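You operate a simulated robot arm through the tools that you are given. There is no shell and no other tool.

You are at the controls of a simulated two-armed robot. One attempt, no reset.

## Task
Empty the jar of white frit into the steel frit dish.
Fine: dish on the graphite slab; nothing spilt; jar back in its place with its lid on; glass stays. Set down upright: jar of white frit.
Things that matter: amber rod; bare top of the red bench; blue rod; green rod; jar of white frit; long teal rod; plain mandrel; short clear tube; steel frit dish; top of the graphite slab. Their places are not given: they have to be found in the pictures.

Only the result counts: the job must be done as asked and must still hold three seconds after the hand-in. Knocking over, shifting, dropping, spilling or breaking anything else fails it. A push-on lid holds only when it is set on centred and level and pressed home; a screw cap is set on level and turned clockwise until tight.

## Robot
Two 7-joint arms with fingered hands on one trunk that stands fixed in place. Base frame: the origin is at the foot of the trunk, x ahead of it, y to its left, z up. Readings come in mm, rad, newtons and seconds.
The left shoulder is at [70, 172, 1352], the right one opposite. Payload 5 kg a hand.
Tool frame (each hand has its own): the origin (TCP) lies between the finger pads and is the grasp point; the fingertips stand 43 mm ahead of it; z points along the fingers, y is the line along which they close. The gripper opens to 144 mm. The gripper's body begins 50 mm behind the TCP. The gripper is a hand of 5 fingers: y runs from the thumb to the fingers, the wrist lies at [-21, -124, -221] in the tool frame, and closing takes about 1.5 s.
Orientation is told as [roll, pitch, yaw] about the base's x, y, z axes, in that order, counted from this pose: with the fingers straight down and the wrist toward the robot, the tool's x, y and z point along [0, 1, 0], [1, 0, 0] and [0, 0, -1] of the base frame.

## Interface
- The arms move only by the tool servo_tool. It takes "left_motion", "right_motion" or both (then of equal length, played together; a hand with none holds still); each is a list of rows, each an object of numbers (a shift or turn left out is 0, a gripper value left out holds the last): "x", "y", "z": the shift along the tool's x, y, z in cm; "wx", "wy", "wz": the turn, a rotation vector about the tool's x, y, z in degrees; "jaw": the gripper command, from -1 (fully open) to 1 (shut), values between in proportion. In form: [{"x": .., "y": .., "z": .., "wx": .., "wy": .., "wz": .., "jaw": ..}, ...]. A call has 1 to 20 rows; each row is the pose to reach, as a shift and turn from the pose commanded when the call began, along the tool's axes at that moment. A row lasts 0.2 s, in which the tool goes at most 50 mm and 0.15 rad; a call with a longer step from one row to the next is refused whole, and so is a gripper value outside its range. Where a pose cannot be reached the arm comes as near as it can. A force on the tool above 90 N (or 10 N above the force at the start of the call, whichever is more), or a blocked arm, ends the call early, and 0.2 s more pass. The fingers move at their own pace (about 45 mm/s each) and stop on an object; they squeeze with about 32 N. The grip force told is the motor's: it shows also when the fingers shut on nothing. Time passes only in rows, and 0.2 s behind the last, so rows that repeat a pose let the fingers close. The reply holds the time, the measured pose of the TCP, the force on the tool along the base axes, the opening and the grip force, in the units named above and with some noise, with the torque about the TCP (base axes, N m) and any sound that the robot's microphone picked up.
- Cameras (640 x 400 px; columns grow to the right, rows downward): "scene" is now at [138.9, -14.6, 1594.2]; the picture's right is [-0.17, -0.99, 0.00], its down [-0.49, 0.08, -0.87] and it looks along [0.86, -0.14, -0.49] (base axes); focal length 338 px, centre (320, 200). "left" rides on the left gripper at [-86, -109, -167] in its tool frame; the picture's right is [-0.80, -0.28, 0.53], its down [0.54, -0.73, 0.42] and it looks along [0.27, 0.63, 0.73] (tool axes); focal length 275 px, centre (320, 200). "right" rides on the right gripper at [86, -108, -168] in its tool frame; the picture's right is [-0.80, 0.28, -0.53], its down [-0.54, -0.73, 0.42] and it looks along [-0.27, 0.63, 0.73] (tool axes); focal length 275 px, centre (320, 200).
- snapshot(camera): a new picture of that camera. No time passes.
- slide_trunk(by): slides the trunk up (or, below 0, down) by that many mm; the arms and the scene camera ride with it, the base frame stays. It gives what a move gives, with no picture.
- hand_shape(shape, hand): the hand has 5 fingers and takes this shape, open, in about a second: jaw (thumb against the fingers, like two jaws); tri (thumb and two fingers); tip (a fingertip pinch); poke (one finger out to press); point (the index stretched); flat (the hand flat); cup (the hand cupped); fist (a fist). The gripper value then closes the fingers along that shape, each until it touches; the sizes above hold for jaw. It gives what a move gives, with no picture.
- pan_tilt(pan, tilt): turns the head with the scene camera to pan (to the left, within 1.501 rad either way) and tilt (down, from -0.506 to 1.204), counted from straight ahead of the robot. It gives what a move gives.
- point_at(camera, pixels): for up to 12 pixels [column, row] of the newest picture of that camera ("zoom" is the newest enlarged one), the place [x, y, z] in the base frame of the surface seen there, good to about 2 mm. No time passes.
- zoom(camera, box): a new picture of the part [left, top, right, bottom] of that camera's present view, enlarged. No time passes.
- finish_job(): hands the job in; it is judged then, once.

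Unless the task says otherwise, let go and move clear before handing in.

The tools are called after "Request:" as a command line: name --argument value ..., lists and objects as JSON in quotes. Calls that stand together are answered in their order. servo_tool: Moves the arms, as the interface text tells. Its arguments: {"type":"object","properties":{"left_motion":{"type":"array"},"right_motion":{"type":"array"}},"required":[]} The other tools are called the same way: slide_trunk (by) slides the trunk up or down; hand_shape (shape, hand) gives the hand a shape; pan_tilt (pan, tilt) turns the head that bears the scene camera; snapshot (camera) takes a picture; point_at (camera, pixels) gives the place of the surface under pixels of a picture; zoom (camera, box) takes an enlarged picture of a part of a camera's view; finish_job () hands the job in.

At the start:

```text
time: 0.0
left_tcp_pos: [676.4, 149.4, 1383.9]
left_ee_rot: [0.0, -0.001, -0.001]
left_wrist_force: [-0.3, 0.4, 0.5]
left_wrist_torque: [-0.02, 0.0, 0.02]
left_grip_width: 143.6
left_gripper_force: 0.1
left_shape: jaw
right_tcp_pos: [600.7, -497.9, 1353.7]
right_ee_rot: [0.0, 0.0, -0.001]
right_wrist_force: [-0.1, -0.2, 0.4]
right_wrist_torque: [0.02, -0.04, 0.01]
right_grip_width: 143.5
right_gripper_force: 0.1
right_shape: jaw
trunk travel left (down, up): [-450.0, 490.0]
head pan, tilt: [-0.166, 0.517]
```

scene: 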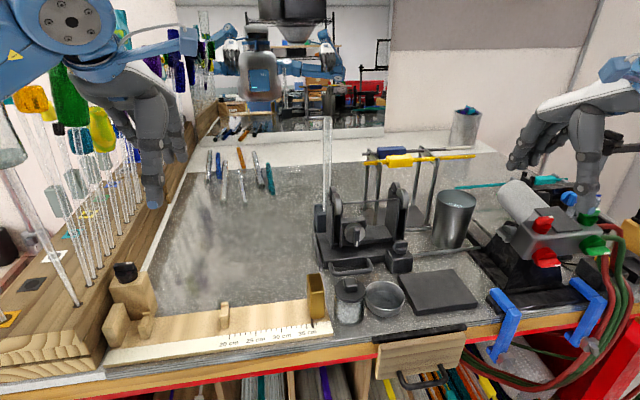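
right: 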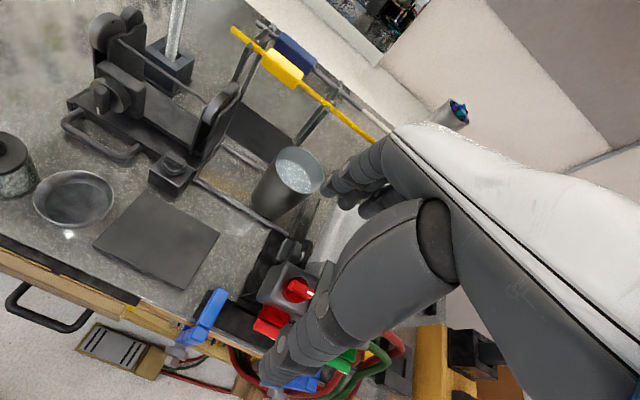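
left: 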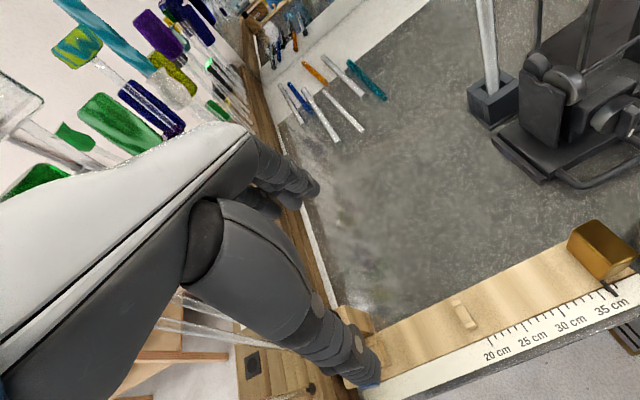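

The scene picture shows a jar with a dark lid near (349,298), a steel dish near (384,298) and a dark slab near (437,291). I'll zoom in on them and measure before moving.

Request:
zoom --camera "scene" --box '[300, 240, 500, 365]'

Request:
zoom --camera "right" --box '[0, 100, 240, 250]'

Request:
pan_tilt --pan -0.166 --tilt 0.8

```text
3.20 times, centred on (400, 302) of scene
```

zoom: 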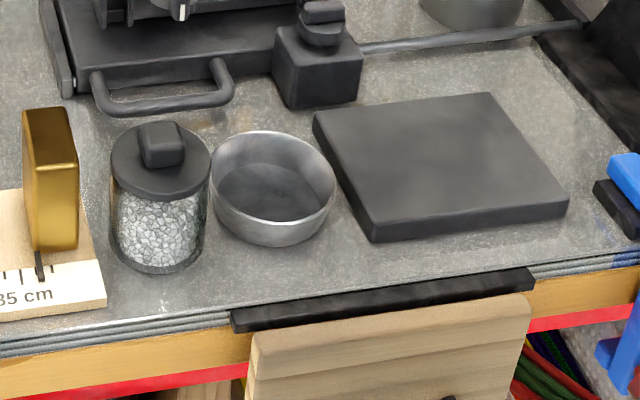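

```text
2.67 times, centred on (120, 175) of right
```

zoom: 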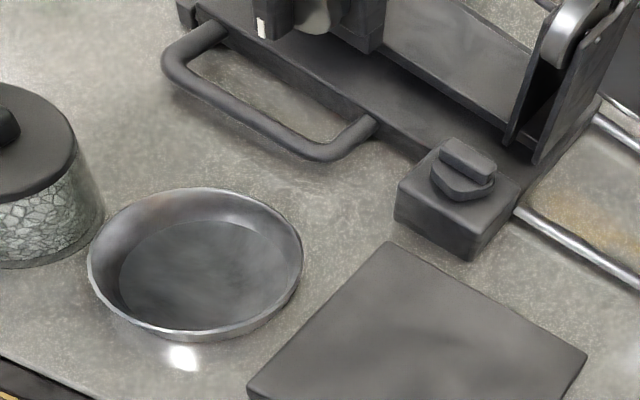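

```text
time: 0.8
left_tcp_pos: [677.4, 148.1, 1383.8]
left_ee_rot: [0.001, -0.001, 0.0]
left_wrist_force: [-0.1, -0.8, -0.3]
left_wrist_torque: [0.01, -0.01, -0.04]
left_grip_width: 143.6
left_gripper_force: 0.2
left_shape: jaw
right_tcp_pos: [600.4, -497.1, 1354.6]
right_ee_rot: [0.001, 0.001, -0.001]
right_wrist_force: [0.3, 1.0, 0.0]
right_wrist_torque: [0.02, -0.01, 0.01]
right_grip_width: 143.5
right_gripper_force: 0.0
right_shape: jaw
trunk travel left (down, up): [-450.0, 490.0]
head pan, tilt: [-0.166, 0.799]
```

The zoom shows the jar (lid with a block knob), the empty dish and the slab clearly. The head is tilted further down, so I take a new picture to measure them.

Request:
snapshot --camera "scene"

Request:
zoom --camera "scene" --box '[290, 130, 490, 255]'

```text
taken
```

scene: 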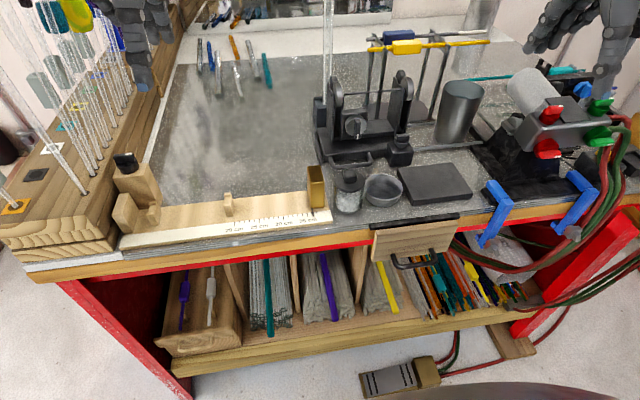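

```text
3.20 times, centred on (390, 192) of scene
```

zoom: 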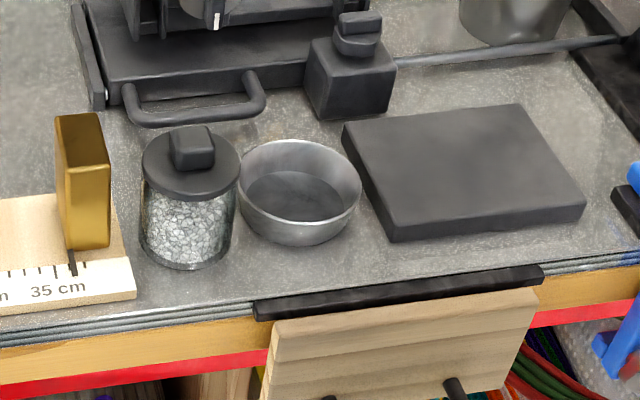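

In the zoomed picture the jar lid spans about (142..240, 165), the dish rim (238..361, 190) and the slab (342..585, 105..240). I'll measure these points.

Request:
point_at --camera "zoom" --pixels '[[192, 133], [192, 160], [145, 165], [236, 168], [190, 192], [160, 150], [222, 150], [188, 262], [145, 215], [232, 215], [190, 230], [175, 145]]'

Request:
point_at --camera "zoom" --pixels '[[242, 185], [358, 185], [298, 143], [298, 222], [300, 195], [300, 242], [346, 130], [518, 108], [580, 200], [394, 222], [460, 170], [300, 260]]'

Request:
point_at --camera "zoom" --pixels '[[60, 120], [105, 165], [80, 118], [133, 290], [70, 250], [130, 105], [250, 75], [190, 118], [350, 20], [335, 45], [390, 100], [20, 220]]'

```text
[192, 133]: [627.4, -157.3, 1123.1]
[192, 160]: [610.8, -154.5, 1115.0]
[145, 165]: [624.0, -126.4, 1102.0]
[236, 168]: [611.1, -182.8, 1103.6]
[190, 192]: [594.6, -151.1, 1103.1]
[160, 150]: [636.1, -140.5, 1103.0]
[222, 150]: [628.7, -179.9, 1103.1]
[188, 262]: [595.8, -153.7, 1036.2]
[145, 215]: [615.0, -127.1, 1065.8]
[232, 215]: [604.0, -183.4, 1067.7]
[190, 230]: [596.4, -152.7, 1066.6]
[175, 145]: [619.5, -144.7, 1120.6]
```

```text
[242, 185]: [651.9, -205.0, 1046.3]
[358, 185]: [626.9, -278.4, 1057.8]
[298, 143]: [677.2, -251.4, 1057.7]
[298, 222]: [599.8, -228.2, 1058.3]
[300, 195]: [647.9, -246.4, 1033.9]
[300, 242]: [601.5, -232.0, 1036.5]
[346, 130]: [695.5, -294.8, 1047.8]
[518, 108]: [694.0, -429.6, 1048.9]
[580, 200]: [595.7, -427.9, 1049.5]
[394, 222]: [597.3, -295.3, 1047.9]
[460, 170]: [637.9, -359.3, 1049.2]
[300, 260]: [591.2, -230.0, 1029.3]
```

```text
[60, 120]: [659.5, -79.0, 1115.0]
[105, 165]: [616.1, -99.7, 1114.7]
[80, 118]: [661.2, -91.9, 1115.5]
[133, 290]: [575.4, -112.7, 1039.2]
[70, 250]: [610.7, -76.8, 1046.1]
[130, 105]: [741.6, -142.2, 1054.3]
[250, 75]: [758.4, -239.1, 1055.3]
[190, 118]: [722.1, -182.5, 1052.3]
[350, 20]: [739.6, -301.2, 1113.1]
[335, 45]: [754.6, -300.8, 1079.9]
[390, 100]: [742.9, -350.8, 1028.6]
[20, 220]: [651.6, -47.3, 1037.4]
```

The bench top is at z≈1029. The jar is centred near (618,-154) with its lid top at 1103 and knob top at 1123. The dish is centred near (638,-240) with its rim at 1058, and the slab spans x 596–695, y -295…-429 with its top at about 1049. Next I'll look closely at the hand shape and the jar.

Request:
pan_tilt --pan -0.5 --tilt 0.35

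Request:
zoom --camera "scene" --box '[320, 50, 640, 250]'

Request:
zoom --camera "right" --box '[0, 120, 128, 200]'

Request:
snapshot --camera "right"

```text
time: 1.7
left_tcp_pos: [677.4, 148.1, 1384.2]
left_ee_rot: [-0.001, 0.001, 0.0]
left_wrist_force: [0.7, 0.3, 0.0]
left_wrist_torque: [-0.01, -0.03, 0.0]
left_grip_width: 143.5
left_gripper_force: 0.1
left_shape: jaw
right_tcp_pos: [600.8, -498.0, 1354.4]
right_ee_rot: [-0.001, 0.002, 0.001]
right_wrist_force: [0.9, -1.7, 0.2]
right_wrist_torque: [0.0, -0.01, 0.03]
right_grip_width: 143.5
right_gripper_force: 0.0
right_shape: jaw
trunk travel left (down, up): [-450.0, 490.0]
head pan, tilt: [-0.499, 0.351]
```

```text
2.00 times, centred on (480, 150) of scene
```

zoom: 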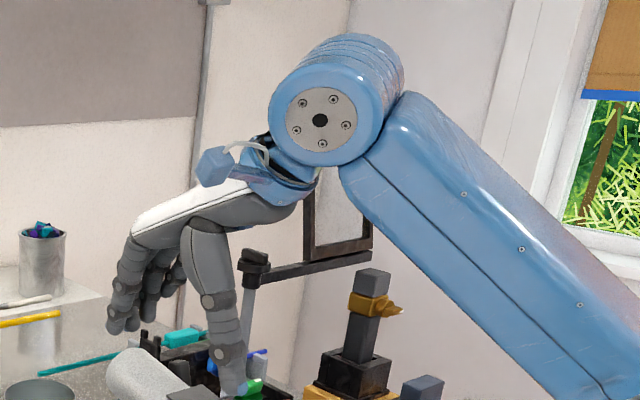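

```text
5.00 times, centred on (64, 160) of right
```

zoom: 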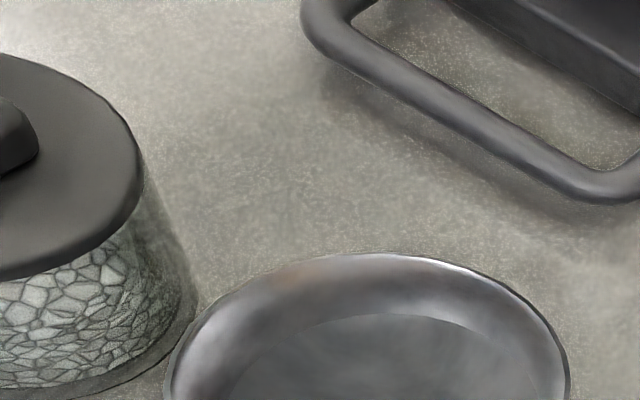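

```text
taken
```

right: 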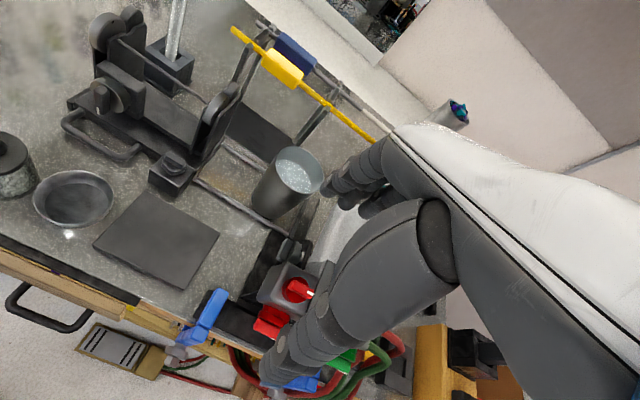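

The hand is a real five-fingered one. I'll measure where its fingers lie relative to the TCP to learn how wide the finger row is.

Request:
zoom --camera "scene" --box '[360, 120, 456, 250]'

Request:
zoom --camera "right" --box '[240, 120, 480, 400]'

Request:
point_at --camera "right" --pixels '[[330, 190], [343, 203], [365, 213], [355, 180], [380, 200], [385, 160], [400, 150], [275, 370], [300, 330], [340, 270], [395, 240], [440, 230]]'

Request:
pan_tilt --pan -0.5 --tilt 0.5

Request:
snapshot --camera "scene"

```text
3.08 times, centred on (408, 185) of scene
```

zoom: 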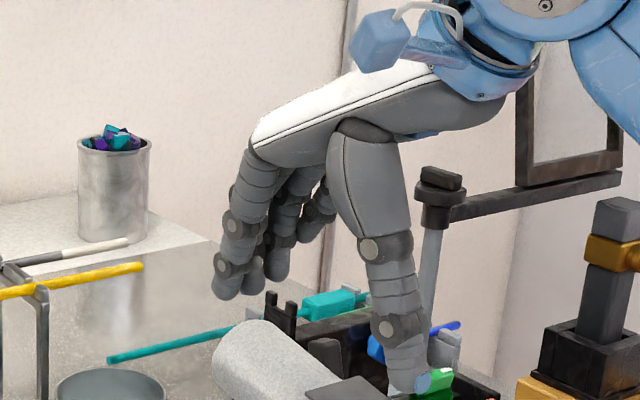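

```text
1.43 times, centred on (360, 260) of right
```

zoom: 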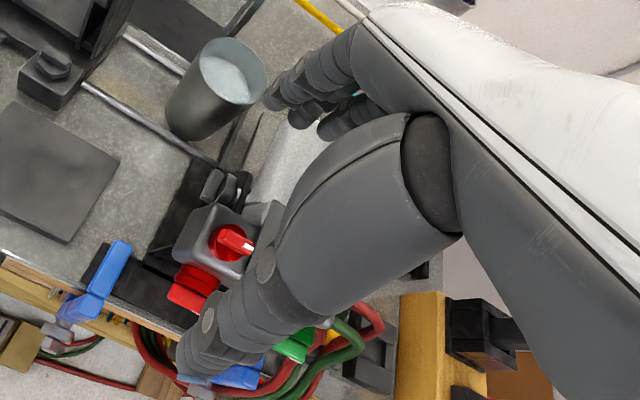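

```text
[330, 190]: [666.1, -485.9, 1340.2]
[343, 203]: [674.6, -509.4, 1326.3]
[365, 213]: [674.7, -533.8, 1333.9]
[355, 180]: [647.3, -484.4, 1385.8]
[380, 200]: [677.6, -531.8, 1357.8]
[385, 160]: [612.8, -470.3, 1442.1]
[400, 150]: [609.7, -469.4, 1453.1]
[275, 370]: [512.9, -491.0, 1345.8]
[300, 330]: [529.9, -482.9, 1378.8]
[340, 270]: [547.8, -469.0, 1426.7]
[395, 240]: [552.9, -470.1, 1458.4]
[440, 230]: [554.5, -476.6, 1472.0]
```

```text
time: 2.4
left_tcp_pos: [678.4, 148.2, 1383.1]
left_ee_rot: [0.0, 0.001, -0.002]
left_wrist_force: [0.4, 1.7, -0.6]
left_wrist_torque: [0.0, 0.04, 0.01]
left_grip_width: 143.6
left_gripper_force: 0.0
left_shape: jaw
right_tcp_pos: [600.5, -498.6, 1355.9]
right_ee_rot: [0.002, 0.0, 0.0]
right_wrist_force: [0.0, -0.2, 0.5]
right_wrist_torque: [0.0, 0.0, 0.03]
right_grip_width: 143.5
right_gripper_force: 0.0
right_shape: jaw
trunk travel left (down, up): [-450.0, 490.0]
head pan, tilt: [-0.499, 0.499]
```

```text
taken
```

scene: 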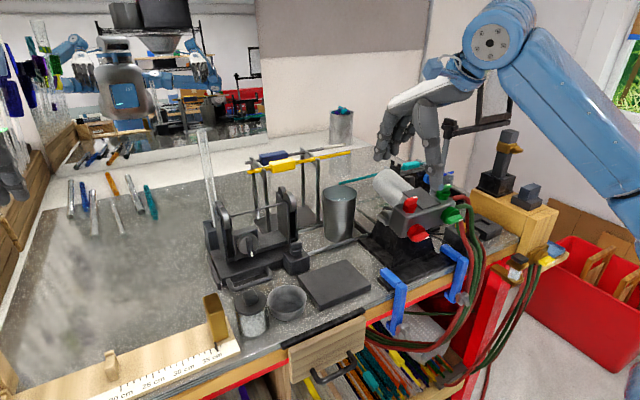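

In the right camera's view the finger row runs from about y=-486 (index) past -534, so it spans well over 20 mm towards tool -x. I'll try the "tri" shape on the right hand, in free air, to see where the spare fingers go.

Request:
hand_shape --hand "right" --shape "tri"

Request:
snapshot --camera "right"

Request:
zoom --camera "scene" --box '[350, 40, 510, 200]'

```text
time: 3.3
left_tcp_pos: [678.3, 148.1, 1383.1]
left_ee_rot: [0.001, -0.001, 0.0]
left_wrist_force: [-0.2, -0.4, 0.1]
left_wrist_torque: [-0.02, 0.0, -0.02]
left_grip_width: 143.3
left_gripper_force: 0.0
left_shape: jaw
right_tcp_pos: [600.5, -498.8, 1353.8]
right_ee_rot: [-0.001, 0.0, 0.0]
right_wrist_force: [0.4, 0.2, -0.4]
right_wrist_torque: [0.0, 0.01, -0.02]
right_grip_width: 143.5
right_gripper_force: 0.0
right_shape: tri
trunk travel left (down, up): [-450.0, 490.0]
head pan, tilt: [-0.499, 0.499]
```

```text
taken
```

right: 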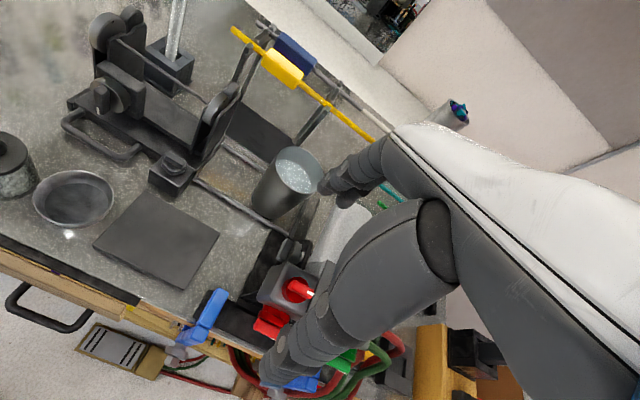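

```text
2.50 times, centred on (430, 120) of scene
```

zoom: 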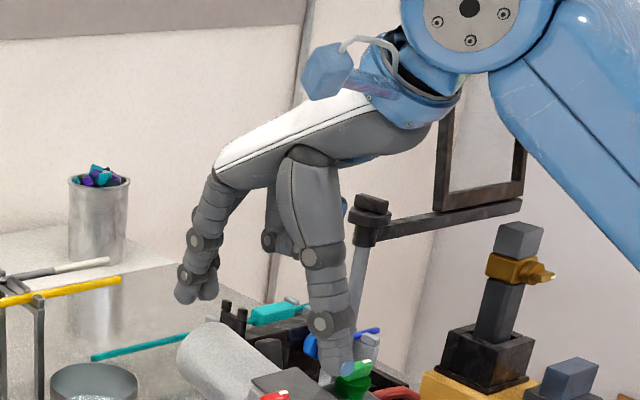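

In "tri" the ring and little fingers are curled up (seen near (272,240) in the zoom). I'll measure how low they hang and where the palm lies.

Request:
point_at --camera "zoom" --pixels '[[183, 295], [205, 293], [215, 270], [268, 240], [275, 252], [290, 252], [285, 215], [240, 150], [230, 175], [300, 160], [345, 365], [320, 250]]'

Request:
zoom --camera "left" --box '[180, 100, 400, 400]'

```text
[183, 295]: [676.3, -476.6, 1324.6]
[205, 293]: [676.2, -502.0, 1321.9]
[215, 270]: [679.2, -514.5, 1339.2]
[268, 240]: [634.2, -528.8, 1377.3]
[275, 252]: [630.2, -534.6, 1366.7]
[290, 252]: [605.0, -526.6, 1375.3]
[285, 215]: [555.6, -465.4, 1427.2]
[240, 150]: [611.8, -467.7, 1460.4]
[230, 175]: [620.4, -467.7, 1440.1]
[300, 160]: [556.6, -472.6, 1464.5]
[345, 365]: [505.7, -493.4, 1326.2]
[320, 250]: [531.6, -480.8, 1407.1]
```

```text
1.33 times, centred on (290, 250) of left
```

zoom: 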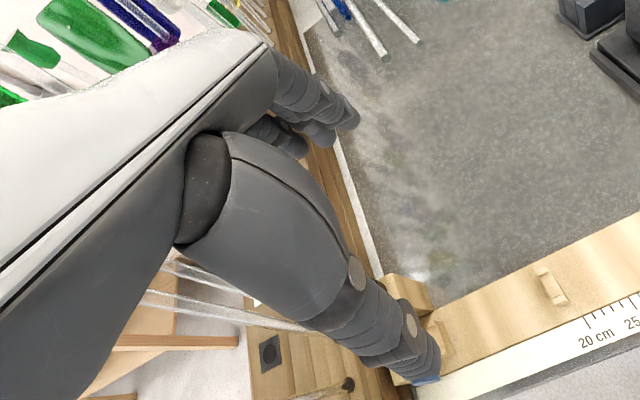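

In "tri" the index and middle fingers oppose the thumb, and the curled fingers sit behind the TCP, so this shape fits the tight gap by the dish. First I'll move the empty dish onto the slab, starting by bringing the right hand above the dish at (638.5,-240) with the jaw partly closed.

Request:
servo_tool --right_motion '[{"x": 3.7, "y": 0.5, "z": 0}, {"x": 7.4, "y": 1.1, "z": 0}, {"x": 11.1, "y": 1.6, "z": 0, "jaw": -0.35}, {"x": 14.8, "y": 2.2, "z": 0}, {"x": 18.5, "y": 2.7, "z": 0}, {"x": 22.2, "y": 3.3, "z": 0}, {"x": 25.9, "y": 3.8, "z": 0}, {"x": 25.9, "y": 3.8, "z": 4}, {"x": 25.9, "y": 3.8, "z": 8}, {"x": 25.9, "y": 3.8, "z": 12}, {"x": 25.9, "y": 3.8, "z": 15.4}, {"x": 25.9, "y": 3.8, "z": 15.4}]'

Request:
pan_tilt --pan -0.25 --tilt 0.75

Request:
snapshot --camera "scene"

Request:
snapshot --camera "right"

```text
time: 5.9
left_tcp_pos: [676.3, 148.4, 1383.9]
left_ee_rot: [0.001, -0.001, -0.002]
left_wrist_force: [-0.8, 1.0, 0.1]
left_wrist_torque: [0.01, -0.03, 0.0]
left_grip_width: 143.7
left_gripper_force: 0.1
left_shape: jaw
right_tcp_pos: [639.1, -238.2, 1201.2]
right_ee_rot: [-0.001, 0.002, -0.001]
right_wrist_force: [-0.4, 0.6, 0.1]
right_wrist_torque: [-0.04, -0.06, 0.0]
right_grip_width: 97.4
right_gripper_force: 0.0
right_shape: tri
trunk travel left (down, up): [-450.0, 490.0]
head pan, tilt: [-0.499, 0.499]
```

```text
time: 6.7
left_tcp_pos: [677.0, 148.3, 1384.2]
left_ee_rot: [0.0, 0.001, -0.001]
left_wrist_force: [-0.6, -0.7, -0.8]
left_wrist_torque: [0.02, -0.02, 0.02]
left_grip_width: 143.8
left_gripper_force: 0.0
left_shape: jaw
right_tcp_pos: [639.7, -239.4, 1199.9]
right_ee_rot: [0.0, -0.002, 0.0]
right_wrist_force: [-0.4, 0.6, 0.0]
right_wrist_torque: [0.06, -0.01, -0.02]
right_grip_width: 97.4
right_gripper_force: 0.0
right_shape: tri
trunk travel left (down, up): [-450.0, 490.0]
head pan, tilt: [-0.25, 0.75]
```

```text
taken
```

scene: 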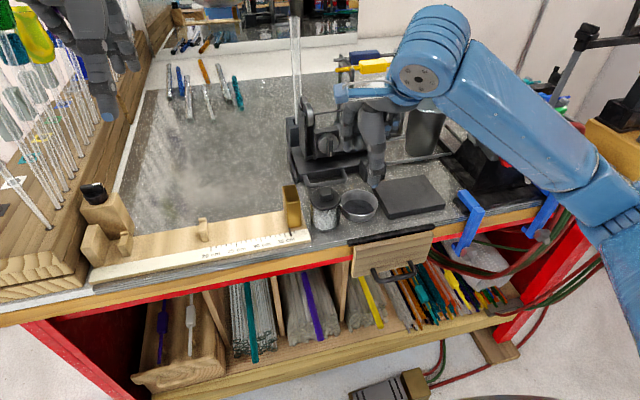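

```text
taken
```

right: 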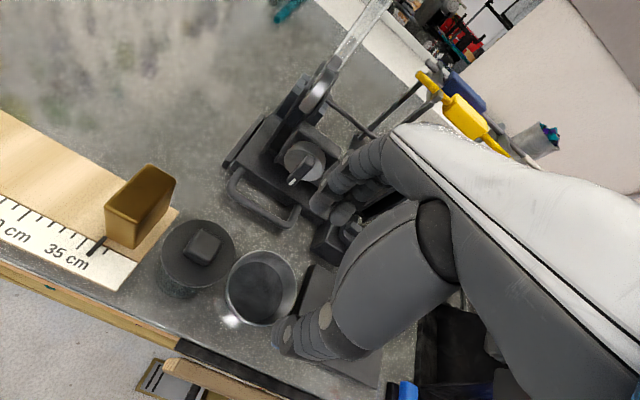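

The right hand hangs over the dish, and the right camera sees both the dish (262,288) and the jar lid (197,250). I'll zoom there for a finer measure of the rim and knob.

Request:
zoom --camera "right" --box '[140, 200, 332, 340]'

```text
2.86 times, centred on (236, 270) of right
```

zoom: 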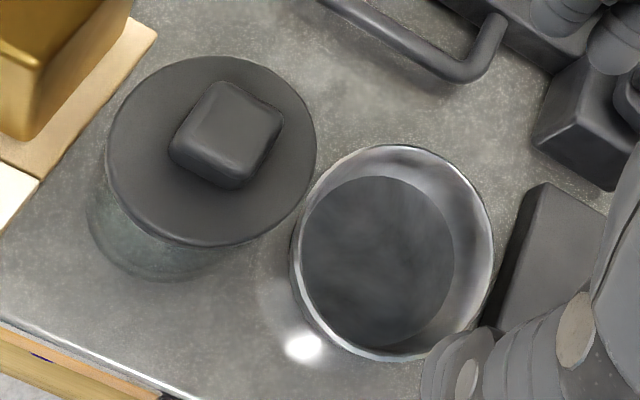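

Request:
point_at --camera "zoom" --pixels '[[403, 147], [492, 235], [318, 318], [300, 218], [445, 165], [312, 150], [107, 150], [210, 57], [215, 244], [240, 88], [278, 120], [228, 185]]'

Request:
point_at --camera "zoom" --pixels '[[172, 148], [205, 85], [222, 120], [180, 155], [400, 50], [470, 75], [500, 20], [560, 130], [535, 200], [605, 210], [495, 320], [225, 270]]'

```text
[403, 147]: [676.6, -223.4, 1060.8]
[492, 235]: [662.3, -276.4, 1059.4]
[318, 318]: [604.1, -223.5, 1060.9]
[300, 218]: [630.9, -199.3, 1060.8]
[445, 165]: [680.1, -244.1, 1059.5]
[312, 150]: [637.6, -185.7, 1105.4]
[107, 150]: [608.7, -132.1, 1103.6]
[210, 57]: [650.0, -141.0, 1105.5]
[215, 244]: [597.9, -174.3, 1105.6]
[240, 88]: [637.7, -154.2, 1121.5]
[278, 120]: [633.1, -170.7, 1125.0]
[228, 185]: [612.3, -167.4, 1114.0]
```

```text
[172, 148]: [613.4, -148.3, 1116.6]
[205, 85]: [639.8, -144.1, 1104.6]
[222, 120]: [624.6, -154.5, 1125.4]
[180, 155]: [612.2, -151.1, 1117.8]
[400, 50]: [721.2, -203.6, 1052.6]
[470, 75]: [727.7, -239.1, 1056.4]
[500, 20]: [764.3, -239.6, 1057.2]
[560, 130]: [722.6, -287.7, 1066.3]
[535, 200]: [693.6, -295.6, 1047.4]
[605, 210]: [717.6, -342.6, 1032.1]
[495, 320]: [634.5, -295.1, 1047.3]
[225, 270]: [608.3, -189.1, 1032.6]
```

Finer fits put the lid centre at about (623.5,-158) with radius 31, the knob as a roughly 20 mm block turned about -12°, and the dish centre at (641,-239.5) with radius 40 and rim at 1060. I'll lower the half-open right hand around the dish.

Request:
servo_tool --right_motion '[{"z": 3, "y": 0.1}, {"z": 6, "y": 0.1}, {"z": 8.5, "y": 0.1}, {"z": 10.5, "y": 0.1}, {"z": 11.5, "y": 0.1}, {"z": 11.5, "y": 0.1}]'

Request:
snapshot --camera "right"

Request:
zoom --camera "scene" --box '[290, 130, 450, 230]'

```text
time: 8.1
left_tcp_pos: [677.5, 148.5, 1383.5]
left_ee_rot: [0.001, 0.0, 0.0]
left_wrist_force: [-0.2, 0.2, 0.2]
left_wrist_torque: [-0.02, 0.0, 0.0]
left_grip_width: 143.8
left_gripper_force: 0.2
left_shape: jaw
right_tcp_pos: [637.7, -238.8, 1084.6]
right_ee_rot: [0.0, 0.0, 0.001]
right_wrist_force: [1.1, 0.1, 0.5]
right_wrist_torque: [-0.02, 0.0, 0.0]
right_grip_width: 97.7
right_gripper_force: 0.1
right_shape: tri
trunk travel left (down, up): [-450.0, 490.0]
head pan, tilt: [-0.25, 0.75]
```

```text
taken
```

right: 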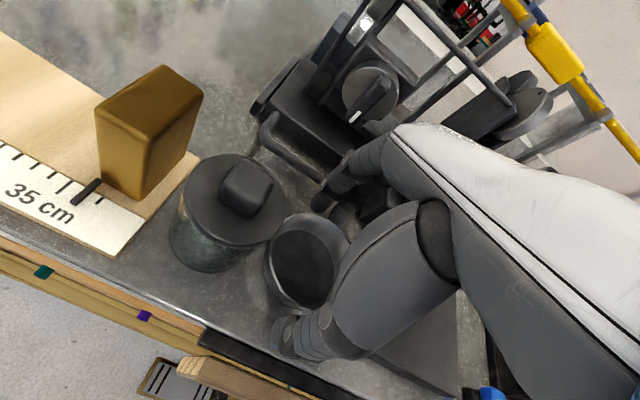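

```text
4.00 times, centred on (370, 180) of scene
```

zoom: 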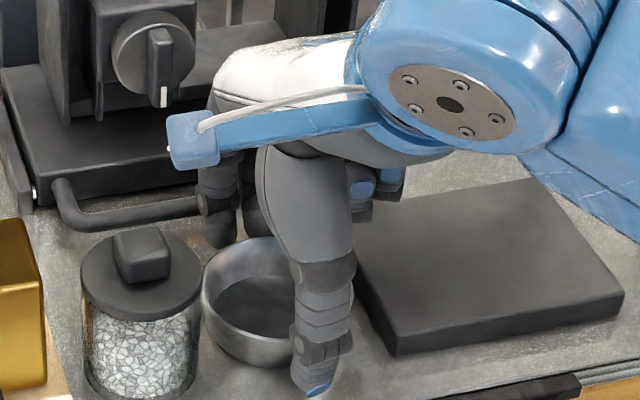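

The thumb is in front of the dish and the fingers behind it. I'll check the tip heights before the last bit of lowering.

Request:
point_at --camera "zoom" --pixels '[[318, 380], [316, 392], [300, 360], [215, 238], [222, 245], [240, 235], [365, 215], [350, 210], [250, 365], [320, 340], [300, 325], [210, 330]]'

Request:
point_at --camera "right" --pixels '[[282, 340], [290, 352], [320, 205], [330, 200], [300, 215], [345, 240], [268, 268], [300, 310], [310, 335]]'

```text
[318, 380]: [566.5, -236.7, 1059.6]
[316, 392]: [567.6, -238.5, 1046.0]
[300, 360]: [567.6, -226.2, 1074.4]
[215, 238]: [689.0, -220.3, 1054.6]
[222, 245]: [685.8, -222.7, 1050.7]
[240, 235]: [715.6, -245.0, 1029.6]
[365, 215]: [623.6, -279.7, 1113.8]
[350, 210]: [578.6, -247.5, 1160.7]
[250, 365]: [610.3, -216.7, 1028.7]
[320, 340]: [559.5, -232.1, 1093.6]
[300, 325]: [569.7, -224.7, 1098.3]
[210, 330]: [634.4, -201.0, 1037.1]
```

```text
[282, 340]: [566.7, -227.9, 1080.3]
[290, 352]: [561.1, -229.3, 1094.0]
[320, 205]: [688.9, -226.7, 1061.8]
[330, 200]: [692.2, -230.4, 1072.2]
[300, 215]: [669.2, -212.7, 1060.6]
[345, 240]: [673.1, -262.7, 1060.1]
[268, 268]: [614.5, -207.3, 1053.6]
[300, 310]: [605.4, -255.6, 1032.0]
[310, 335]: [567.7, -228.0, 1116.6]
```

The thumb tip is at about 1042 and the index tip at about 1049, so there is room to go 10 mm lower. I'll do that and close the fingers on the dish.

Request:
servo_tool --right_motion '[{"z": 0.5, "y": 0.1}, {"z": 1.0, "y": 0.15}, {"z": 1.0, "y": 0.15, "jaw": 0.0}, {"z": 1.0, "y": 0.15, "jaw": 0.2}, {"z": 1.0, "y": 0.15, "jaw": 0.4}, {"z": 1.0, "y": 0.15, "jaw": 0.6}, {"z": 1.0, "y": 0.15, "jaw": 0.8}, {"z": 1.0, "y": 0.15, "jaw": 1.0}, {"z": 1.0, "y": 0.15}, {"z": 1.0, "y": 0.15}]'

Request:
zoom --camera "scene" --box '[290, 130, 450, 230]'

Request:
snapshot --camera "right"

```text
time: 10.3
left_tcp_pos: [677.5, 148.8, 1384.7]
left_ee_rot: [0.0, 0.0, -0.001]
left_wrist_force: [0.7, 0.7, 0.6]
left_wrist_torque: [0.01, 0.0, 0.0]
left_grip_width: 143.8
left_gripper_force: 0.1
left_shape: jaw
right_tcp_pos: [641.4, -238.8, 1075.4]
right_ee_rot: [0.0, 0.0, 0.001]
right_wrist_force: [0.7, -0.6, 0.1]
right_wrist_torque: [0.01, 0.02, -0.03]
right_grip_width: 69.3
right_gripper_force: 31.9
right_shape: tri
trunk travel left (down, up): [-450.0, 490.0]
head pan, tilt: [-0.25, 0.75]
```

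```text
4.00 times, centred on (370, 180) of scene
```

zoom: 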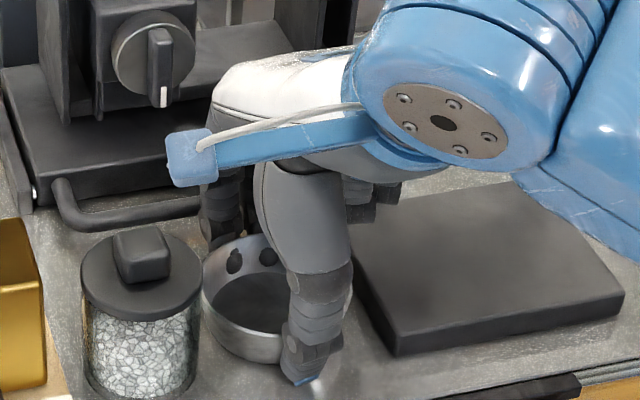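

```text
taken
```

right: 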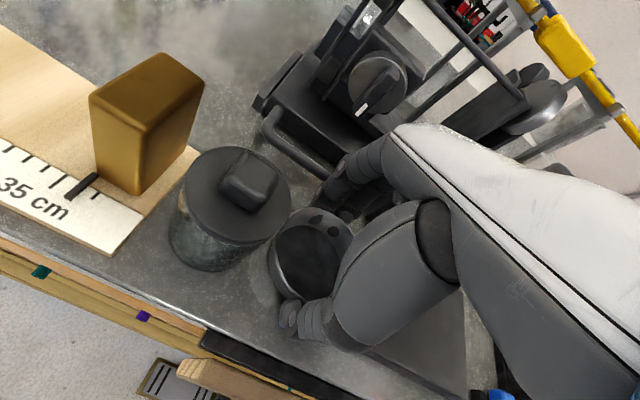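

The grip stopped at 69 mm with 32 N, so the dish is held. I'll lift it 40 mm and check.

Request:
servo_tool --right_motion '[{"z": -0.5}, {"z": -1.0}, {"z": -2.0}, {"z": -3.0}, {"z": -4.0}, {"z": -4.0}]'

Request:
snapshot --camera "scene"

Request:
zoom --camera "scene" --box '[290, 110, 450, 230]'

```text
time: 11.7
left_tcp_pos: [678.2, 148.7, 1382.8]
left_ee_rot: [0.0, -0.001, 0.0]
left_wrist_force: [0.2, -0.3, -0.7]
left_wrist_torque: [-0.02, 0.03, 0.0]
left_grip_width: 143.6
left_gripper_force: 0.0
left_shape: jaw
right_tcp_pos: [640.2, -239.5, 1114.1]
right_ee_rot: [0.0, 0.001, 0.0]
right_wrist_force: [-0.7, 0.1, -0.9]
right_wrist_torque: [0.04, -0.02, -0.02]
right_grip_width: 69.4
right_gripper_force: 32.0
right_shape: tri
trunk travel left (down, up): [-450.0, 490.0]
head pan, tilt: [-0.25, 0.75]
```

```text
taken
```

scene: 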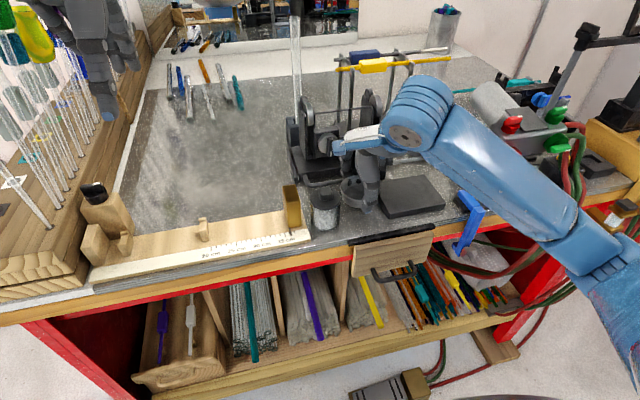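

```text
3.33 times, centred on (370, 170) of scene
```

zoom: 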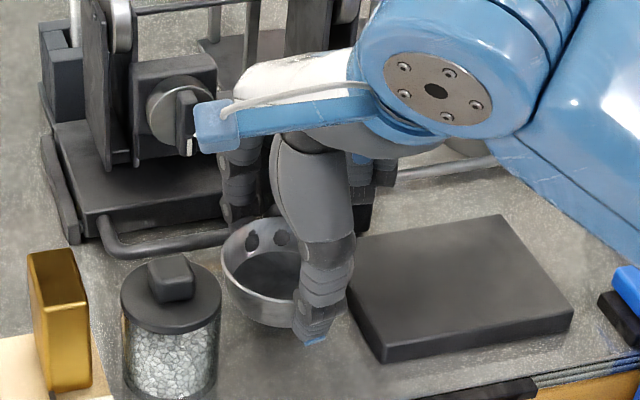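

The dish is up and level. I'll check the thumb tip against the dish bottom, because both must clear the slab when I set the dish down.

Request:
point_at --camera "zoom" --pixels '[[312, 338], [314, 343], [300, 330], [265, 325], [250, 315], [285, 327], [228, 270], [262, 295], [290, 222], [240, 232], [350, 285], [500, 218]]'

```text
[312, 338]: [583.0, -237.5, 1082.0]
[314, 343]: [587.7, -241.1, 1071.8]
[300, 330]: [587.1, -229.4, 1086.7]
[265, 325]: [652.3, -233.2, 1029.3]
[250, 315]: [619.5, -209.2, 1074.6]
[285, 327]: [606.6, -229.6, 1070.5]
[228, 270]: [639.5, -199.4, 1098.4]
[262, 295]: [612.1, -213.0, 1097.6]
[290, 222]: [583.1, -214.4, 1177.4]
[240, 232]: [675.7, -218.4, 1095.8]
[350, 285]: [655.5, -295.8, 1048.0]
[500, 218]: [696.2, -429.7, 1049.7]
```

The thumb tip (≈1071) is about level with the dish bottom (≈1070), so I'll set it down gently. I'll carry the dish 122 mm to the right over the slab at (643,-361), then lower it to just above.

Request:
servo_tool --right_motion '[{"x": -2, "y": 0.1}, {"x": -4.5, "y": 0.1}, {"x": -7, "y": 0.2}, {"x": -9.5, "y": 0.2}, {"x": -11.5, "y": 0.2}, {"x": -12.2, "y": 0.2}, {"x": -12.2, "y": 0.2}, {"x": -12.2, "y": 0.2, "z": 0.8}, {"x": -12.2, "y": 0.2, "z": 1.4}, {"x": -12.2, "y": 0.2, "z": 1.7}, {"x": -12.2, "y": 0.2, "z": 1.7}]'

Request:
zoom --camera "scene" --box '[310, 110, 470, 230]'

Request:
snapshot --camera "right"

```text
time: 14.1
left_tcp_pos: [677.9, 148.6, 1382.9]
left_ee_rot: [0.001, -0.001, 0.0]
left_wrist_force: [0.2, -0.3, 0.9]
left_wrist_torque: [-0.01, -0.03, -0.02]
left_grip_width: 143.8
left_gripper_force: 0.0
left_shape: jaw
right_tcp_pos: [643.2, -360.7, 1097.2]
right_ee_rot: [-0.001, 0.0, 0.0]
right_wrist_force: [-0.3, 0.3, -0.7]
right_wrist_torque: [0.0, 0.01, 0.06]
right_grip_width: 69.1
right_gripper_force: 32.6
right_shape: tri
trunk travel left (down, up): [-450.0, 490.0]
head pan, tilt: [-0.25, 0.75]
```

```text
3.33 times, centred on (390, 170) of scene
```

zoom: 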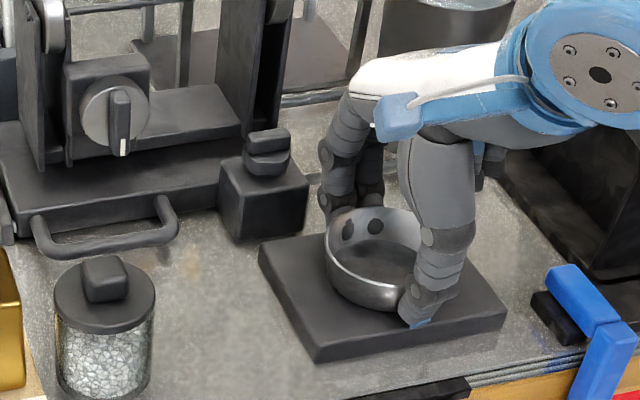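

```text
taken
```

right: 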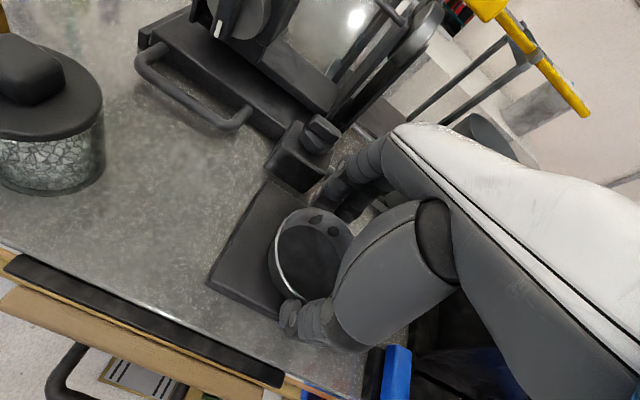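

The dish sits just above the slab, wholly within it. I'll lower it in small steps and watch the vertical force.

Request:
servo_tool --right_motion '[{"z": 0.1}, {"z": 0.2}, {"z": 0.2}]'

```text
time: 14.9
left_tcp_pos: [677.5, 148.9, 1384.0]
left_ee_rot: [0.0, 0.0, 0.0]
left_wrist_force: [-0.2, 0.1, 0.6]
left_wrist_torque: [-0.01, -0.01, 0.03]
left_grip_width: 143.8
left_gripper_force: 0.1
left_shape: jaw
right_tcp_pos: [642.7, -361.7, 1096.4]
right_ee_rot: [0.001, -0.001, -0.001]
right_wrist_force: [-0.7, 0.4, -1.4]
right_wrist_torque: [0.01, 0.0, 0.01]
right_grip_width: 69.2
right_gripper_force: 31.6
right_shape: tri
trunk travel left (down, up): [-450.0, 490.0]
head pan, tilt: [-0.25, 0.75]
```

Request:
servo_tool --right_motion '[{"z": 0.1}, {"z": 0.1}]'

Request:
zoom --camera "scene" --box '[370, 160, 450, 210]'

```text
time: 15.5
left_tcp_pos: [677.0, 148.5, 1384.0]
left_ee_rot: [0.0, 0.001, 0.001]
left_wrist_force: [0.7, 0.3, -0.5]
left_wrist_torque: [0.02, 0.03, 0.01]
left_grip_width: 143.9
left_gripper_force: 0.1
left_shape: jaw
right_tcp_pos: [641.7, -361.7, 1096.2]
right_ee_rot: [-0.002, 0.001, 0.002]
right_wrist_force: [0.2, -0.4, -1.3]
right_wrist_torque: [-0.01, 0.01, -0.01]
right_grip_width: 69.1
right_gripper_force: 31.8
right_shape: tri
trunk travel left (down, up): [-450.0, 490.0]
head pan, tilt: [-0.25, 0.75]
```

```text
8.00 times, centred on (410, 185) of scene
```

zoom: 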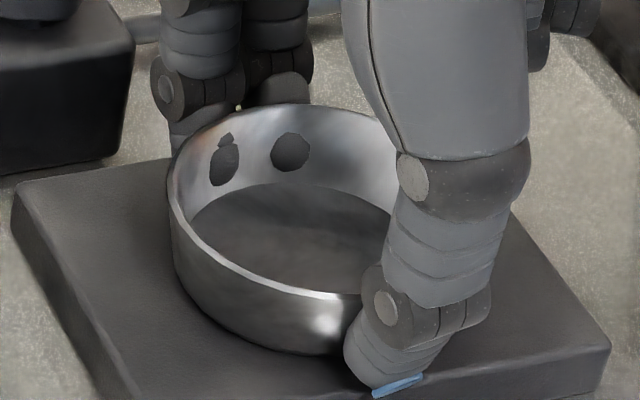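

There is no clear contact force yet (about 1 N). I'll go down a little further, 1 mm at a time.

Request:
servo_tool --right_motion '[{"z": 0.1}, {"z": 0.1}]'

Request:
point_at --camera "zoom" --pixels '[[300, 350], [240, 325], [260, 345], [330, 345], [380, 385], [395, 388], [260, 220], [60, 250]]'

```text
time: 16.1
left_tcp_pos: [678.1, 148.2, 1382.8]
left_ee_rot: [-0.001, -0.003, 0.0]
left_wrist_force: [-0.2, -0.6, -0.2]
left_wrist_torque: [-0.01, -0.01, 0.01]
left_grip_width: 143.8
left_gripper_force: 0.1
left_shape: jaw
right_tcp_pos: [642.5, -360.7, 1094.4]
right_ee_rot: [0.0, 0.001, -0.001]
right_wrist_force: [0.9, 0.8, 1.4]
right_wrist_torque: [-0.02, -0.06, -0.02]
right_grip_width: 69.2
right_gripper_force: 31.8
right_shape: tri
trunk travel left (down, up): [-450.0, 490.0]
head pan, tilt: [-0.25, 0.75]
```

```text
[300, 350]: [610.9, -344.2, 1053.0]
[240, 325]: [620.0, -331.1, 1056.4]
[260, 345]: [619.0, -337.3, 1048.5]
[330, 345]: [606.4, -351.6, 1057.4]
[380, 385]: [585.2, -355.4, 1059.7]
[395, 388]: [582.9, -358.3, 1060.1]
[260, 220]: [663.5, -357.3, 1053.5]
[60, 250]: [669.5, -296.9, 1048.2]
```

Request:
servo_tool --right_motion '[{"z": 0.1}, {"z": 0.1}]'

```text
time: 16.7
left_tcp_pos: [677.2, 148.1, 1384.8]
left_ee_rot: [-0.001, 0.0, 0.0]
left_wrist_force: [-0.2, -0.3, -0.1]
left_wrist_torque: [0.0, 0.03, 0.02]
left_grip_width: 143.5
left_gripper_force: 0.1
left_shape: jaw
right_tcp_pos: [642.9, -360.6, 1094.2]
right_ee_rot: [0.001, -0.003, -0.002]
right_wrist_force: [1.0, -0.8, 7.3]
right_wrist_torque: [0.01, -0.07, -0.01]
right_grip_width: 69.4
right_gripper_force: 32.1
right_shape: tri
trunk travel left (down, up): [-450.0, 490.0]
head pan, tilt: [-0.25, 0.75]
```

Contact shows as 7 N upward, so the dish rests on the slab. I'll open the fingers and rise clear.

Request:
servo_tool --right_motion '[{"jaw": 0.0}, {"jaw": -0.1}, {"jaw": -0.2}, {"jaw": -0.3}, {"jaw": -0.35}, {"jaw": -0.35}, {"z": -2, "jaw": -0.35}, {"z": -5}, {"z": -9}, {"z": -13}, {"z": -17}]'

Request:
snapshot --camera "scene"

Request:
snapshot --camera "right"

```text
time: 19.1
left_tcp_pos: [677.0, 149.2, 1382.8]
left_ee_rot: [0.0, -0.002, -0.002]
left_wrist_force: [0.9, -0.4, 0.3]
left_wrist_torque: [-0.03, -0.06, 0.0]
left_grip_width: 143.7
left_gripper_force: 0.0
left_shape: jaw
right_tcp_pos: [643.4, -359.9, 1264.0]
right_ee_rot: [-0.003, 0.002, -0.001]
right_wrist_force: [0.1, 0.4, -0.4]
right_wrist_torque: [-0.02, -0.02, -0.01]
right_grip_width: 96.9
right_gripper_force: 0.0
right_shape: tri
trunk travel left (down, up): [-450.0, 490.0]
head pan, tilt: [-0.25, 0.75]
```

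```text
taken
```

scene: 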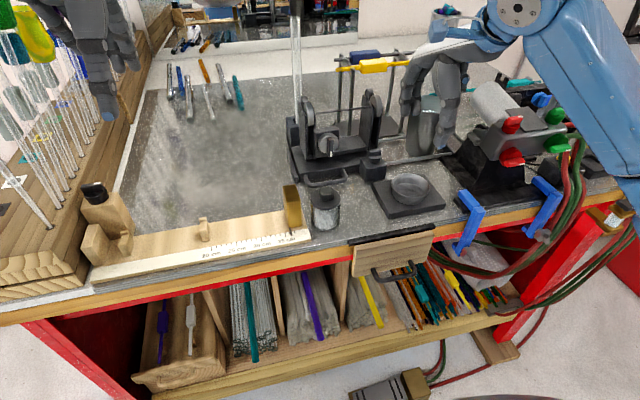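

```text
taken
```

right: 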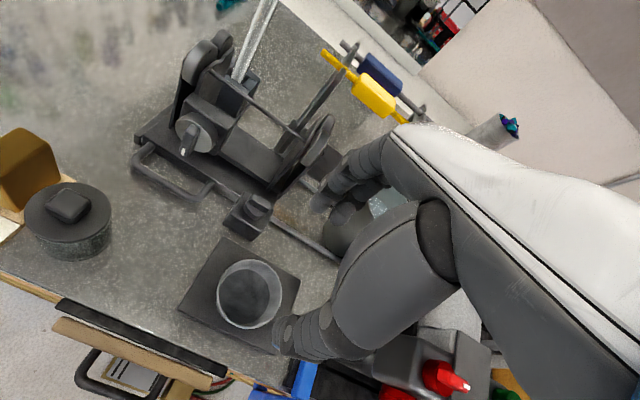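

The dish now stands on the slab near (410,188) in the scene view. I'll measure its new place and zoom in on the jar for the lid details.

Request:
zoom --camera "right" --box '[170, 220, 330, 340]'

Request:
point_at --camera "zoom" --pixels '[[190, 230], [310, 150], [450, 240], [330, 420], [200, 320], [425, 330], [320, 290], [60, 350]]'

Request:
zoom --camera "right" --box '[0, 160, 140, 280]'

Request:
zoom --camera "scene" --box '[290, 170, 370, 240]'

```text
3.33 times, centred on (250, 280) of right
```

zoom: 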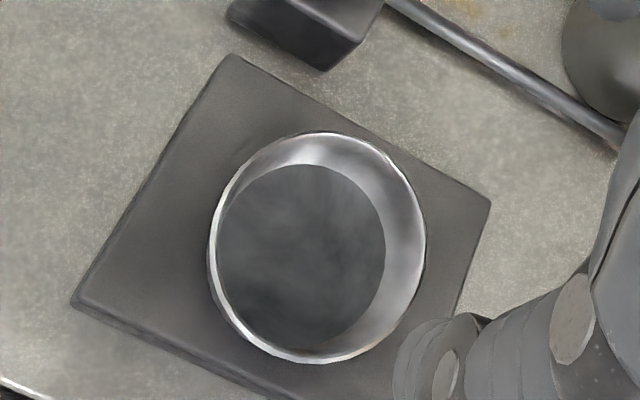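

```text
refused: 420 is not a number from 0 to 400
```

```text
3.33 times, centred on (70, 220) of right
```

zoom: 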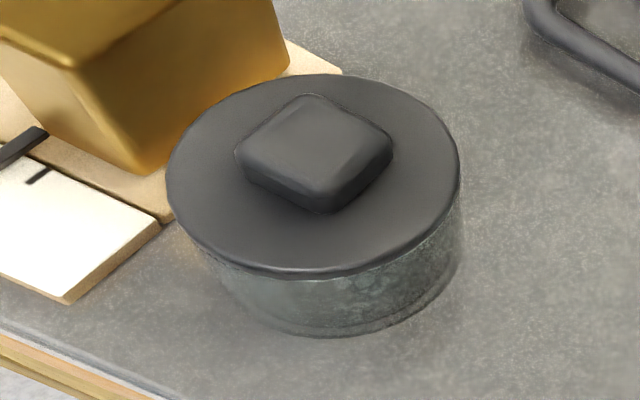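

```text
5.71 times, centred on (330, 205) of scene
```

zoom: 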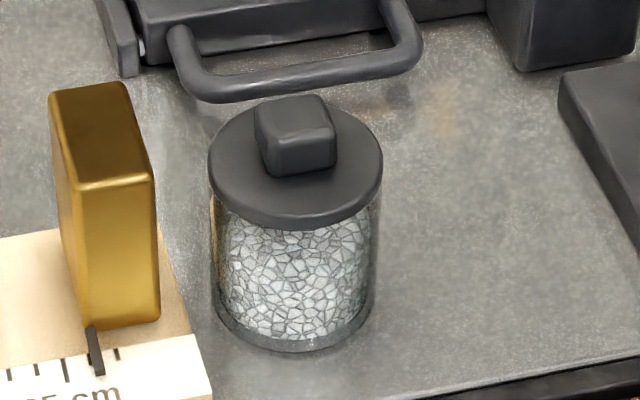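

Request:
point_at --camera "zoom" --pixels '[[210, 165], [382, 165], [295, 105], [295, 222], [258, 105], [325, 98], [335, 135], [265, 140], [295, 240], [295, 330], [295, 348], [295, 228]]'

Request:
zoom --camera "right" --box '[170, 220, 330, 340]'

Request:
point_at --camera "zoom" --pixels '[[213, 230], [310, 134], [424, 235], [330, 360], [220, 300], [410, 310], [300, 270], [100, 290]]'

```text
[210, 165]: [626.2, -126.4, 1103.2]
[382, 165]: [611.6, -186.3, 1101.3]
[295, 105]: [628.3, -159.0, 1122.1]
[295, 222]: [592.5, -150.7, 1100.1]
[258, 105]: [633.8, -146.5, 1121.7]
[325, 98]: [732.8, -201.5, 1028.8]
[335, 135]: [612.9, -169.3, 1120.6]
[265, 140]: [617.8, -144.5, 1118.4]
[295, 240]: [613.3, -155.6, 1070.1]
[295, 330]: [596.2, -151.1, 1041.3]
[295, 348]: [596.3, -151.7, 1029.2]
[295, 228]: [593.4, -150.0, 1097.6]
```

```text
3.33 times, centred on (250, 280) of right
```

zoom: 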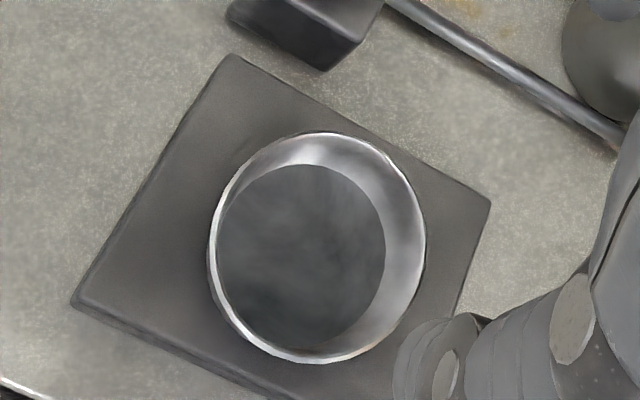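

```text
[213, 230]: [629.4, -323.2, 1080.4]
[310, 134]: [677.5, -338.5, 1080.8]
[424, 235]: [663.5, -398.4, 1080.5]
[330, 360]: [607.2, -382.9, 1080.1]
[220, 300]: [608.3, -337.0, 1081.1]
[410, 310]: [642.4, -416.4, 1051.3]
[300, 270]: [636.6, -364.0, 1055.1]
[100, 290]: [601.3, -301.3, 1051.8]
```

The dish is now centred at about (644,-361) on the slab, with its rim at 1080. The jar is centred at about (622.5,-158), with glass radius 28, lid 1097–1103 and frit up to about 1070. Next I'll tilt the right hand 45° so it can take the jar from the upper right, stopping back at (622,-241,1180).

Request:
servo_tool --right_motion '[{"x": 2, "y": -0.3, "z": 1.4, "wy": 7.5}, {"x": 4, "y": -0.7, "z": 2.8, "wy": 15}, {"x": 6, "y": -1.0, "z": 4.2, "wy": 22.5}, {"x": 8, "y": -1.4, "z": 5.6, "wy": 30}, {"x": 10, "y": -1.7, "z": 7.0, "wy": 37.5}, {"x": 11.9, "y": -2.1, "z": 8.4, "wy": 45}, {"x": 11.9, "y": -2.1, "z": 8.4, "wy": 45}]'

Request:
snapshot --camera "scene"

Request:
snapshot --camera "right"

```text
time: 20.7
left_tcp_pos: [678.2, 147.7, 1383.2]
left_ee_rot: [-0.001, -0.001, -0.003]
left_wrist_force: [-0.3, 0.7, 0.1]
left_wrist_torque: [0.0, -0.02, -0.02]
left_grip_width: 143.4
left_gripper_force: 0.0
left_shape: jaw
right_tcp_pos: [621.8, -240.8, 1177.3]
right_ee_rot: [0.788, -0.001, -0.001]
right_wrist_force: [-0.3, 0.6, 0.2]
right_wrist_torque: [0.02, 0.02, 0.03]
right_grip_width: 97.0
right_gripper_force: 0.0
right_shape: tri
trunk travel left (down, up): [-450.0, 490.0]
head pan, tilt: [-0.25, 0.75]
```

```text
taken
```

scene: 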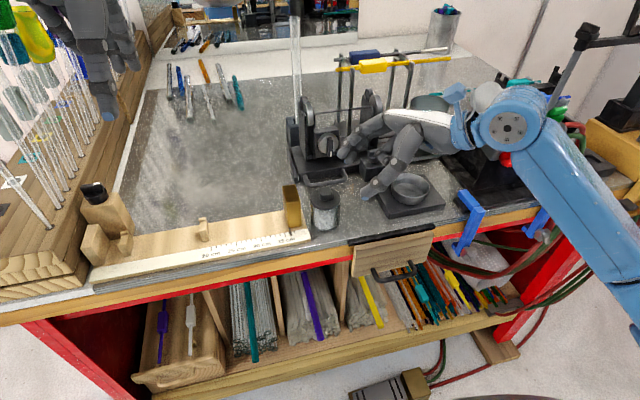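

```text
taken
```

right: 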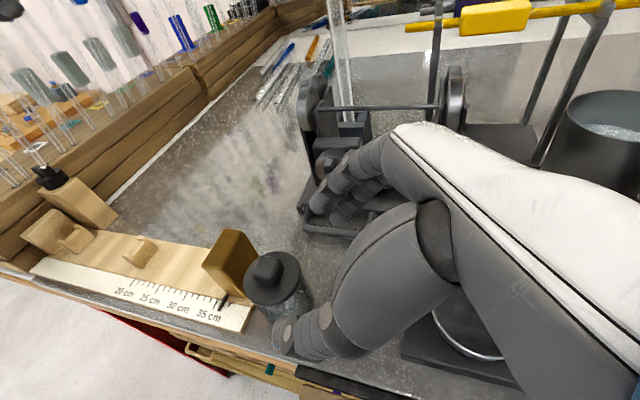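

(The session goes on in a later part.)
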